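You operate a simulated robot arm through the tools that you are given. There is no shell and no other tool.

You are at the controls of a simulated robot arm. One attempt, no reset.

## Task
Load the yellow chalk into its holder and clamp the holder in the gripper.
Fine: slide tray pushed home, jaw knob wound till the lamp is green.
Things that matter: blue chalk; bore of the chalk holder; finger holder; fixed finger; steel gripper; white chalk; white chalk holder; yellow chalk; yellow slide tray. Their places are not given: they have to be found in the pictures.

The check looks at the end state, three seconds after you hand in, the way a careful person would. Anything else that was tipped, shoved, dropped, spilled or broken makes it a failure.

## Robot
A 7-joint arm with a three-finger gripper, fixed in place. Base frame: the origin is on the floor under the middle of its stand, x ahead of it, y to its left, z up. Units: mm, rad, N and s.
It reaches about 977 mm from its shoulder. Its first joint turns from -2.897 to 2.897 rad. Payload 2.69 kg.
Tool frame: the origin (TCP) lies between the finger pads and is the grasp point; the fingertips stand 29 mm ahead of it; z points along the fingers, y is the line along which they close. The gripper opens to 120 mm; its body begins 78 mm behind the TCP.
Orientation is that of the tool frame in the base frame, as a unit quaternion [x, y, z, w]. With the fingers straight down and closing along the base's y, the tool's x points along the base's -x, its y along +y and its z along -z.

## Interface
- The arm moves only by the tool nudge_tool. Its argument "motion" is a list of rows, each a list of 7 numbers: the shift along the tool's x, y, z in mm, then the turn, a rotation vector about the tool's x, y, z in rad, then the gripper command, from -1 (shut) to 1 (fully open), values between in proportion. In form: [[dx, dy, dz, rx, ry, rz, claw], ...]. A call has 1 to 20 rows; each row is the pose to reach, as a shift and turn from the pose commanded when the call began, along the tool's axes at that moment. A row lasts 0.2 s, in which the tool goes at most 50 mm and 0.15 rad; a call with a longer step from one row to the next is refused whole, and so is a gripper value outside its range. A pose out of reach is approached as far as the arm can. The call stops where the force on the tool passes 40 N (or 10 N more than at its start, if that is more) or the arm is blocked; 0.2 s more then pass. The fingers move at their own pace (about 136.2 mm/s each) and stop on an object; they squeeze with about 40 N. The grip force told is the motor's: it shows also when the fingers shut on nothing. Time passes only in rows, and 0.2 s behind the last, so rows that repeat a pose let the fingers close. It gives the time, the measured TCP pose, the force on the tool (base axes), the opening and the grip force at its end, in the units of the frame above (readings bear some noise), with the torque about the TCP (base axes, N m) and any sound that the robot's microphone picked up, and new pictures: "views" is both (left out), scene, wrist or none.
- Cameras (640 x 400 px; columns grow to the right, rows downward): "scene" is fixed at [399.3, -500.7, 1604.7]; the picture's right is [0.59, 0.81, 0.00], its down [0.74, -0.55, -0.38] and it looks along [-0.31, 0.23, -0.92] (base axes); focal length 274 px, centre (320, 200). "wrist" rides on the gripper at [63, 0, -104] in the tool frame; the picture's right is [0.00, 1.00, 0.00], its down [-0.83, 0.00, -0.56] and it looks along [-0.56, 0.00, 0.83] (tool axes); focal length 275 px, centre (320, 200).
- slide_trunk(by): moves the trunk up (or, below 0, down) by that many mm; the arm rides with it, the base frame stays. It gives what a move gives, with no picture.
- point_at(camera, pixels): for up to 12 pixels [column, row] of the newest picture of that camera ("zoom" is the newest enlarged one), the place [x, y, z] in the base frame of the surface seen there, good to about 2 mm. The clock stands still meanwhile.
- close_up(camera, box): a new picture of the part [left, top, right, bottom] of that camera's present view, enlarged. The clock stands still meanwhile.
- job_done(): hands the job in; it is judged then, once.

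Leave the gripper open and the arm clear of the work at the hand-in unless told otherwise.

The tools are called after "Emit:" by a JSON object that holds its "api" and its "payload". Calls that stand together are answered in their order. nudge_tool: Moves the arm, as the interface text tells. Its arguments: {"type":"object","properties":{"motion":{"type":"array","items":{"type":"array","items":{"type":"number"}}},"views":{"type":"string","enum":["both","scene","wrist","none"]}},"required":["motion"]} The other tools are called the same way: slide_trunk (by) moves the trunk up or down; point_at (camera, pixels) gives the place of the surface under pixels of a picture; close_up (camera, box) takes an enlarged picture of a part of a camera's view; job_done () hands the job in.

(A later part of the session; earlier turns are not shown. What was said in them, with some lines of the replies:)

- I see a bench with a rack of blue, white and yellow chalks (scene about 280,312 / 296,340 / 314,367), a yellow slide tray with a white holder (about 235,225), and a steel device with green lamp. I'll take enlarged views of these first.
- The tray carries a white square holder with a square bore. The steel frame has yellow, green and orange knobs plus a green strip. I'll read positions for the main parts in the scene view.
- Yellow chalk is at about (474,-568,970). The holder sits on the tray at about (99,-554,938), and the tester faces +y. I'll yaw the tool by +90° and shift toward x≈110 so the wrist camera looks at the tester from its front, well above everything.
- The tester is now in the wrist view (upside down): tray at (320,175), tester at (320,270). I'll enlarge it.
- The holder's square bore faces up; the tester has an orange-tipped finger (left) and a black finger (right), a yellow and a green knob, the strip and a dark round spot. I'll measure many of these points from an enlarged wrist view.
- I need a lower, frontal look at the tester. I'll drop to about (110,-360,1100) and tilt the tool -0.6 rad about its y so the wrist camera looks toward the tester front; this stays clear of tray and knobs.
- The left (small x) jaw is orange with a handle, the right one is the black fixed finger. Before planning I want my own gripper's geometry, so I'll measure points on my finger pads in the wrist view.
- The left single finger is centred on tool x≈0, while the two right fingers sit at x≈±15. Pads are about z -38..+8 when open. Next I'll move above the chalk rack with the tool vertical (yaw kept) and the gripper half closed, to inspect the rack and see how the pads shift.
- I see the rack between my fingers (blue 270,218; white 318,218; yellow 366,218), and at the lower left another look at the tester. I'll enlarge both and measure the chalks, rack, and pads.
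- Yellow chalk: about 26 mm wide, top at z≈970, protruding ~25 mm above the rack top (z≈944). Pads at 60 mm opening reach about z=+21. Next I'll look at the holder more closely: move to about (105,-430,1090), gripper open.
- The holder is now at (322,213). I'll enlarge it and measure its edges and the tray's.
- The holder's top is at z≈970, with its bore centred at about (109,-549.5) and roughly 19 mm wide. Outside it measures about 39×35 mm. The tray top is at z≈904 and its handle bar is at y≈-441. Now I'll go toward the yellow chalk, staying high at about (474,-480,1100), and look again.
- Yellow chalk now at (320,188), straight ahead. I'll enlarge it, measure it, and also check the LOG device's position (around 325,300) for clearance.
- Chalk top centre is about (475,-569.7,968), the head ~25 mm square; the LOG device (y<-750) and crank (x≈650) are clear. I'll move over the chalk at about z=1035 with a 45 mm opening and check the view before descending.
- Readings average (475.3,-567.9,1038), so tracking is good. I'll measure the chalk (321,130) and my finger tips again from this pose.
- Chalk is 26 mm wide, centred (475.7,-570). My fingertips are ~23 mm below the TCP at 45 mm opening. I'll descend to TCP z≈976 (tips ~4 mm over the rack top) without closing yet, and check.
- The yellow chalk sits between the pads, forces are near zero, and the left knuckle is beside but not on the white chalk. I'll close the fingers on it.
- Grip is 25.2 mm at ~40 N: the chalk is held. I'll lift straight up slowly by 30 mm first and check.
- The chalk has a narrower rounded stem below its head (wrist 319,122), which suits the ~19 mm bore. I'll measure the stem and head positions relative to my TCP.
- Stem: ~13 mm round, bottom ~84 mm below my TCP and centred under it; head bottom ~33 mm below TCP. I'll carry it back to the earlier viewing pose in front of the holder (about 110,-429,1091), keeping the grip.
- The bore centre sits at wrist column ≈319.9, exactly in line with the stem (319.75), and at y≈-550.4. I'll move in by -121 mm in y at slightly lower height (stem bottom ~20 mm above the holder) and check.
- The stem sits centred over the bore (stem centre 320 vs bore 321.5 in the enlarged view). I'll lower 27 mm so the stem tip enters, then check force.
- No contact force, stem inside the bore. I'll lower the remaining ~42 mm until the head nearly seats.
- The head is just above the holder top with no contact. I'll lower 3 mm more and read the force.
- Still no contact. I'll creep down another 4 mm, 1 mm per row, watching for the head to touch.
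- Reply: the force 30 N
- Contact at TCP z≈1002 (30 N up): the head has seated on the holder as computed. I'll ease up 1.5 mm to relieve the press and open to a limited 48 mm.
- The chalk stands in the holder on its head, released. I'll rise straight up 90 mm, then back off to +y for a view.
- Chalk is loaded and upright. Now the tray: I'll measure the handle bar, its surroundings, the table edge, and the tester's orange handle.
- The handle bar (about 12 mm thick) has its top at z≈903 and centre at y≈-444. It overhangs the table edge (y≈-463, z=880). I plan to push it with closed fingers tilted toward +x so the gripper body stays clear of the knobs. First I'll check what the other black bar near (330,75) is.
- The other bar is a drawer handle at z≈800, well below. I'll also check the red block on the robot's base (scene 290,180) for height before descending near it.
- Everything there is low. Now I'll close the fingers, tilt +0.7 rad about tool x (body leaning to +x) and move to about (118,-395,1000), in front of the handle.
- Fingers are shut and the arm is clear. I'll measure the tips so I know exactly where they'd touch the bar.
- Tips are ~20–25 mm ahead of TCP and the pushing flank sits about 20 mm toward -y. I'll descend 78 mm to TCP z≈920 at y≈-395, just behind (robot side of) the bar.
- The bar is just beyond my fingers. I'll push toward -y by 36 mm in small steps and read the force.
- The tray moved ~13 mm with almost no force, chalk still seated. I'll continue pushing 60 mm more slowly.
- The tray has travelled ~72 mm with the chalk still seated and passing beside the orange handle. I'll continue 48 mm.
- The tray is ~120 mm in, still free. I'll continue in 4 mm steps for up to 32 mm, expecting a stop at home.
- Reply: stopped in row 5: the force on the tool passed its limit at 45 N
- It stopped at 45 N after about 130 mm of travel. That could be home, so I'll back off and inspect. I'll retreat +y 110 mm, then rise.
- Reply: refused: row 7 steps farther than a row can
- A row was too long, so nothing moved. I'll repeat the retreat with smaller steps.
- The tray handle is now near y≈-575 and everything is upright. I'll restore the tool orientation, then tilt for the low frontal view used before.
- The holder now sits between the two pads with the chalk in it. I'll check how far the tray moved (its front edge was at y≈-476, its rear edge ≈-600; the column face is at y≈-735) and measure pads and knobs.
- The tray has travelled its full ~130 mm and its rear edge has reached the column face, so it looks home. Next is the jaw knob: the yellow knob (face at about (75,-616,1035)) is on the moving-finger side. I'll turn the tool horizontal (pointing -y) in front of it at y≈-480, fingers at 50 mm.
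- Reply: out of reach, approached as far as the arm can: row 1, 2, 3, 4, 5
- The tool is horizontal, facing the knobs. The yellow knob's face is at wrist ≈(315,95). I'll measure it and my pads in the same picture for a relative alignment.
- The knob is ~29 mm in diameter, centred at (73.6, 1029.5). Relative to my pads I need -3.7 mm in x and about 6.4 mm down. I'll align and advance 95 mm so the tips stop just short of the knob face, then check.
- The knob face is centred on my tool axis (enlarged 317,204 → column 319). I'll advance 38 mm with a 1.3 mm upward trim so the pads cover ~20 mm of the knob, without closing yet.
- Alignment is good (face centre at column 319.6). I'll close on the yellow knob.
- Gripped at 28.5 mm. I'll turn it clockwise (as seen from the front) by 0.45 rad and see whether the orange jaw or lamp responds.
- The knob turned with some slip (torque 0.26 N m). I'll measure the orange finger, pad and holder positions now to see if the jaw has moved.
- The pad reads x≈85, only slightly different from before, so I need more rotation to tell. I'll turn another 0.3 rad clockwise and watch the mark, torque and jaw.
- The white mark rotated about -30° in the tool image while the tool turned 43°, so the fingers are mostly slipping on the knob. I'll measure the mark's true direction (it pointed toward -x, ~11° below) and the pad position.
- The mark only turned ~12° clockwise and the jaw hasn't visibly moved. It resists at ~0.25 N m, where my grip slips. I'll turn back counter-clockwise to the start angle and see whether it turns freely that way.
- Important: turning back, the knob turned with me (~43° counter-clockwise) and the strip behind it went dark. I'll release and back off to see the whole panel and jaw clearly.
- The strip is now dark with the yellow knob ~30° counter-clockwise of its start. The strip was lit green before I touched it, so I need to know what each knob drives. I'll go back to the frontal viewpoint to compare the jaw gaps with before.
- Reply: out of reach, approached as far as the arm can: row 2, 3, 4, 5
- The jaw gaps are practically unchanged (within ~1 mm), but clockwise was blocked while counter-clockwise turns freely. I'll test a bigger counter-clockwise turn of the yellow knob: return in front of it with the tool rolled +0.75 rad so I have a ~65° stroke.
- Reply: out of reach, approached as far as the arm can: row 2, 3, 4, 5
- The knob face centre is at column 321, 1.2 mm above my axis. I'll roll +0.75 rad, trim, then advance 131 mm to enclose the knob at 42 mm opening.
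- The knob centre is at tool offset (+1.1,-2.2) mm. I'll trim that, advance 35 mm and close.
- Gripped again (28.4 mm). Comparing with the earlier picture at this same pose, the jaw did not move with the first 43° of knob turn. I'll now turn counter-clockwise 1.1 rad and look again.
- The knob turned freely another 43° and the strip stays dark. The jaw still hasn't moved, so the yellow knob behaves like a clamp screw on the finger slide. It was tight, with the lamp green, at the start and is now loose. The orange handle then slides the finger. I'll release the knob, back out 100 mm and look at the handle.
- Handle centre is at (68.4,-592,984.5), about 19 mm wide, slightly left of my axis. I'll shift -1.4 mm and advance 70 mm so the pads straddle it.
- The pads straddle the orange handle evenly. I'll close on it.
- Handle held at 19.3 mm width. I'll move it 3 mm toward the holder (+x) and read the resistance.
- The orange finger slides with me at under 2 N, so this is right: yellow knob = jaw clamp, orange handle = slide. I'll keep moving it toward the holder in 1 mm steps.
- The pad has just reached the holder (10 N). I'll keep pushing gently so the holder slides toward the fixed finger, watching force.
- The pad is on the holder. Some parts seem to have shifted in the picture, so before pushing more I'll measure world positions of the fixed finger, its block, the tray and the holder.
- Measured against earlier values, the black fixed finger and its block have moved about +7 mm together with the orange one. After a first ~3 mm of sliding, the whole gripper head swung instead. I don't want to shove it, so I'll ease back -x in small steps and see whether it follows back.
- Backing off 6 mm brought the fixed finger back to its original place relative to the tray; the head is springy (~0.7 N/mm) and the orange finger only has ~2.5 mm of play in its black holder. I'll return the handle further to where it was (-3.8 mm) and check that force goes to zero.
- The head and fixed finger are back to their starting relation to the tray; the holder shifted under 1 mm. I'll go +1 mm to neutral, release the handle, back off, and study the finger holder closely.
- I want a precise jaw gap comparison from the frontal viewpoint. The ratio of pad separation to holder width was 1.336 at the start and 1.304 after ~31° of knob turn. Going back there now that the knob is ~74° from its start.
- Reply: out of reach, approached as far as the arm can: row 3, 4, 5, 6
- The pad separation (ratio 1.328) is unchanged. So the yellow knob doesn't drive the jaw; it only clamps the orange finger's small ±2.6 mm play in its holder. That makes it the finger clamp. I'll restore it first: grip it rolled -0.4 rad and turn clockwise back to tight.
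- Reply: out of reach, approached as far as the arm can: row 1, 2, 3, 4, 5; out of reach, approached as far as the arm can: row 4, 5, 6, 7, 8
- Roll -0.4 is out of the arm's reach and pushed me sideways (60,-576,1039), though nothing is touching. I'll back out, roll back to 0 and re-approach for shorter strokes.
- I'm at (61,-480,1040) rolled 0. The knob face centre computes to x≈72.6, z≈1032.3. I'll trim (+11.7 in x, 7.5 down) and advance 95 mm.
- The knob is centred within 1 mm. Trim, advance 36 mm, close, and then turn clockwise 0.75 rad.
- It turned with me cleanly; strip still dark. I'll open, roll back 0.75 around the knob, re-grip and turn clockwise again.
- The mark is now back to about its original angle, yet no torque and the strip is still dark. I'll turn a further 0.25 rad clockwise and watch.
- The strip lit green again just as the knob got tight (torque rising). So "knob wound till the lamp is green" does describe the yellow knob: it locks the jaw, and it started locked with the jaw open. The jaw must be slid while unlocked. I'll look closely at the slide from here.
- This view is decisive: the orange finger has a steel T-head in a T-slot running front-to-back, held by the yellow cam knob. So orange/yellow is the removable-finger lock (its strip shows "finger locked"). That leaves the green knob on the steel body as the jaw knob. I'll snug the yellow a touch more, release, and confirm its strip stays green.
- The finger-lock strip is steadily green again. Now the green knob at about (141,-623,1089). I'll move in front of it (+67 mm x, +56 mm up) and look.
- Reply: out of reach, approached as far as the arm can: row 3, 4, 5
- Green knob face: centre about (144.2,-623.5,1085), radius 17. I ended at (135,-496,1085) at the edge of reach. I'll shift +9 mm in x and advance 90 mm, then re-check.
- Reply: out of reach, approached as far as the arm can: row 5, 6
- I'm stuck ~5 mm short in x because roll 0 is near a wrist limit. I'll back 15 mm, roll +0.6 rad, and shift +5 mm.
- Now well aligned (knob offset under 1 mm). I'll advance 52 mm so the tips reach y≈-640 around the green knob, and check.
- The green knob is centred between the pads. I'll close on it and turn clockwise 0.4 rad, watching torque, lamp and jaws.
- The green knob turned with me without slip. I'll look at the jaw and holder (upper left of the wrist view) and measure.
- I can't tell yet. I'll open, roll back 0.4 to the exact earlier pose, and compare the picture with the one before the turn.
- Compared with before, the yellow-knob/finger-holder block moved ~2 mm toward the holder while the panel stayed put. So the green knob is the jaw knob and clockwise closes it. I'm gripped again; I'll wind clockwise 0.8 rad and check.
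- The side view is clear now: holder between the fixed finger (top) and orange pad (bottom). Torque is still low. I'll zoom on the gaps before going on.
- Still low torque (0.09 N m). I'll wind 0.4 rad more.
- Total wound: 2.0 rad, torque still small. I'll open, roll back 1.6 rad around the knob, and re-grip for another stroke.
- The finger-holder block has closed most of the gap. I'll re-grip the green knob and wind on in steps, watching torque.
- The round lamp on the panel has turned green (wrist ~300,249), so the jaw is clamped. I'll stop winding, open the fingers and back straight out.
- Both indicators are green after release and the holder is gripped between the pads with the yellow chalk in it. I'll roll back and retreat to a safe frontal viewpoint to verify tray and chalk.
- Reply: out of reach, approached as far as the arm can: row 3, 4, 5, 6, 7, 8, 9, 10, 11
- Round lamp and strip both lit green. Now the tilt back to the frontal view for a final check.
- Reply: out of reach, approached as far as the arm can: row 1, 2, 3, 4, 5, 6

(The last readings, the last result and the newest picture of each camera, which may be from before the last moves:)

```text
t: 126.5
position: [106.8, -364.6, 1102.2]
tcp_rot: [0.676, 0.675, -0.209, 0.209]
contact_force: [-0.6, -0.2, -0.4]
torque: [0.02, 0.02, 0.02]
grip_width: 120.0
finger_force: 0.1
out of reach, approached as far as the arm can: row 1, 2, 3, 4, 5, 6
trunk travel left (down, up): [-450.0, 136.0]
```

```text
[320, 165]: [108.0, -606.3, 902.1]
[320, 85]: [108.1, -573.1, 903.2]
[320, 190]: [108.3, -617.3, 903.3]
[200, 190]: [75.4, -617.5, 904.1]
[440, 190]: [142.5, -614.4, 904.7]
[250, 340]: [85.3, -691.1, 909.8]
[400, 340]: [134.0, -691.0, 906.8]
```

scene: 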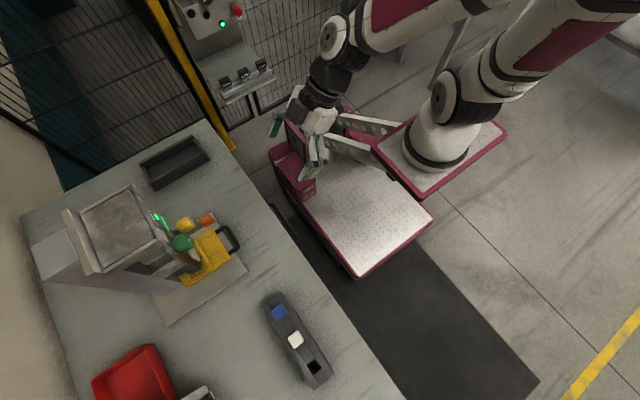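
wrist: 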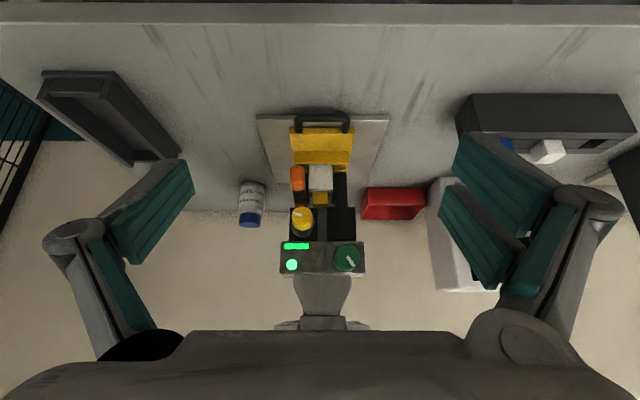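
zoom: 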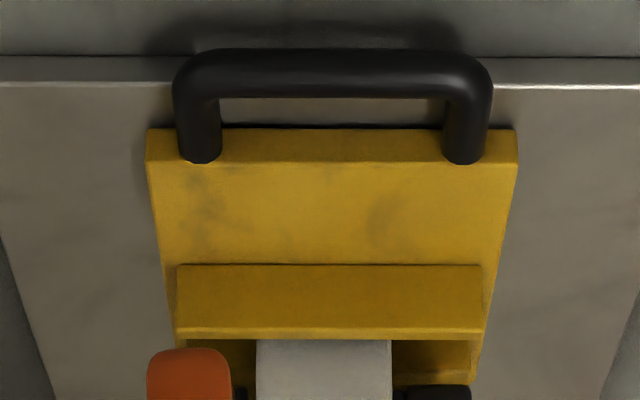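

All checks look right:
- The round lamp and strip are both green.
- The pads touch both sides of the holder.
- The chalk is centred and seated.
- The tray front edge is still at y≈-606 (home).
- The other chalks, bottle and box are untouched.

I'll lift the open gripper another 100 mm clear and take a last look.

Emit:
{"api": "nudge_tool", "payload": {"motion": [[-14, 0, -20, 0, 0, 0, 1], [-28, 0, -41, 0, 0, 0, 1], [-42, 0, -62, 0, 0, 0, 1], [-56, 0, -82, 0, 0, 0, 1], [-56, 0, -82, 0, 0, 0, 1]], "views": "both"}}

Emit:
{"api": "close_up", "payload": {"camera": "scene", "box": [50, 170, 350, 400]}}

Emit:
{"api": "close_up", "payload": {"camera": "wrist", "box": [260, 130, 380, 300]}}

```text
t: 127.7
position: [104.1, -365.8, 1201.0]
tcp_rot: [0.675, 0.675, -0.208, 0.211]
contact_force: [0.0, -1.3, -0.3]
torque: [0.04, 0.03, -0.05]
grip_width: 120.0
finger_force: 0.2
trunk travel left (down, up): [-450.0, 136.0]
```

scene: 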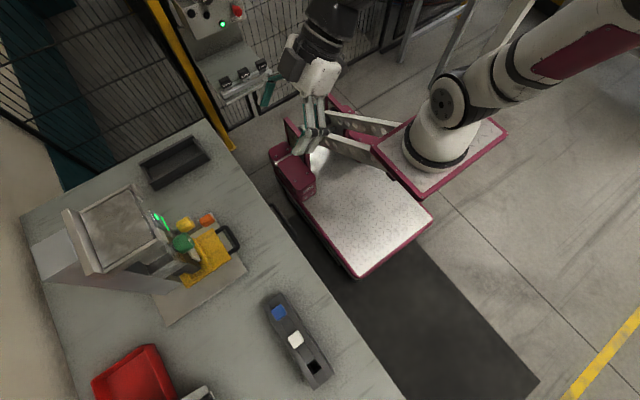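
wrist: 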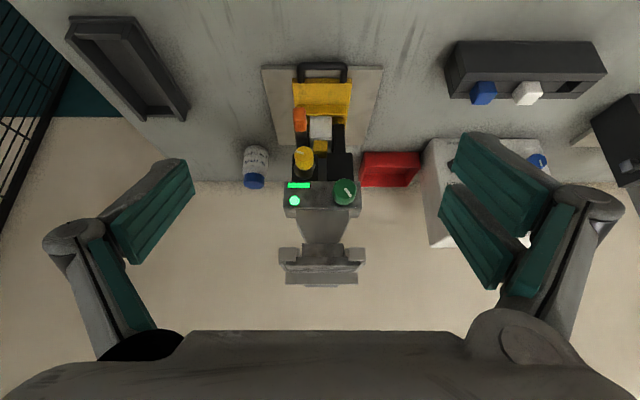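

```text
1.74 times, centred on (200, 285) of scene
```

zoom: 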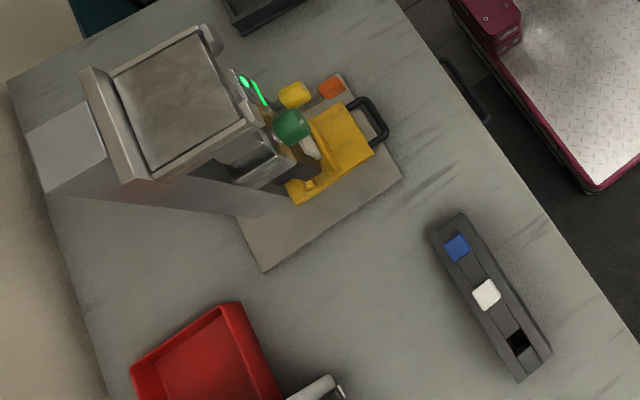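

```text
2.35 times, centred on (320, 215) of wrist
```

zoom: 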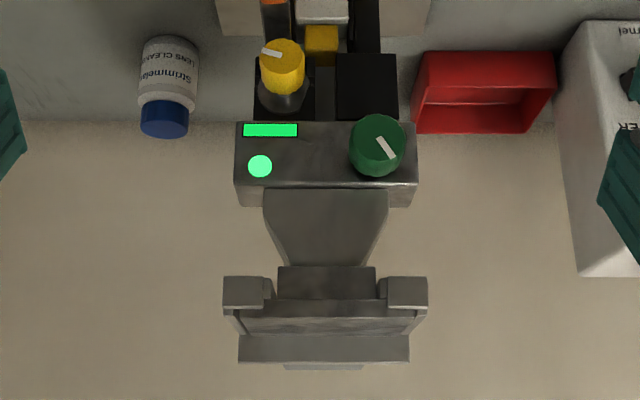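

The final views show the round lamp and strip still green and the chalk and holder clamped. The tray is home, the blue and white chalks are in their rack, and the gripper is open and clear. Handing in.

Emit:
{"api": "job_done", "payload": {}}

```text
The job is handed in.
```

I loaded the yellow chalk into its holder, pushed the tray home and clamped the holder in the gripper. The job is handed in. In the last pictures before hand-in, the jaw lamp was green.

- **Chalk:** its stem is in the bore and its head rests on the holder top. I pressed it down until it seated.
- **Tray:** pushed in about 130 mm until it stopped hard at 45 N. It was still there after the clamping.
- **Jaw:** the green knob on the steel body is the jaw knob. I wound it clockwise about 2.5 rad until the round lamp lit green, and it stayed green after I let go.

**Wrong knob first:** I took the yellow knob for the jaw knob. It locks the orange finger in its holder. I loosened it and pushed the orange finger's handle. The finger moved about 3 mm, and the gripper head with the fixed finger swung roughly 7 mm before I backed off. The head then returned to its starting place. I retightened the yellow knob until its strip was green again, a few degrees past where it started.

The blue and white chalks, the bottle and the red box were not touched. The arm is clear of the work with its gripper open.
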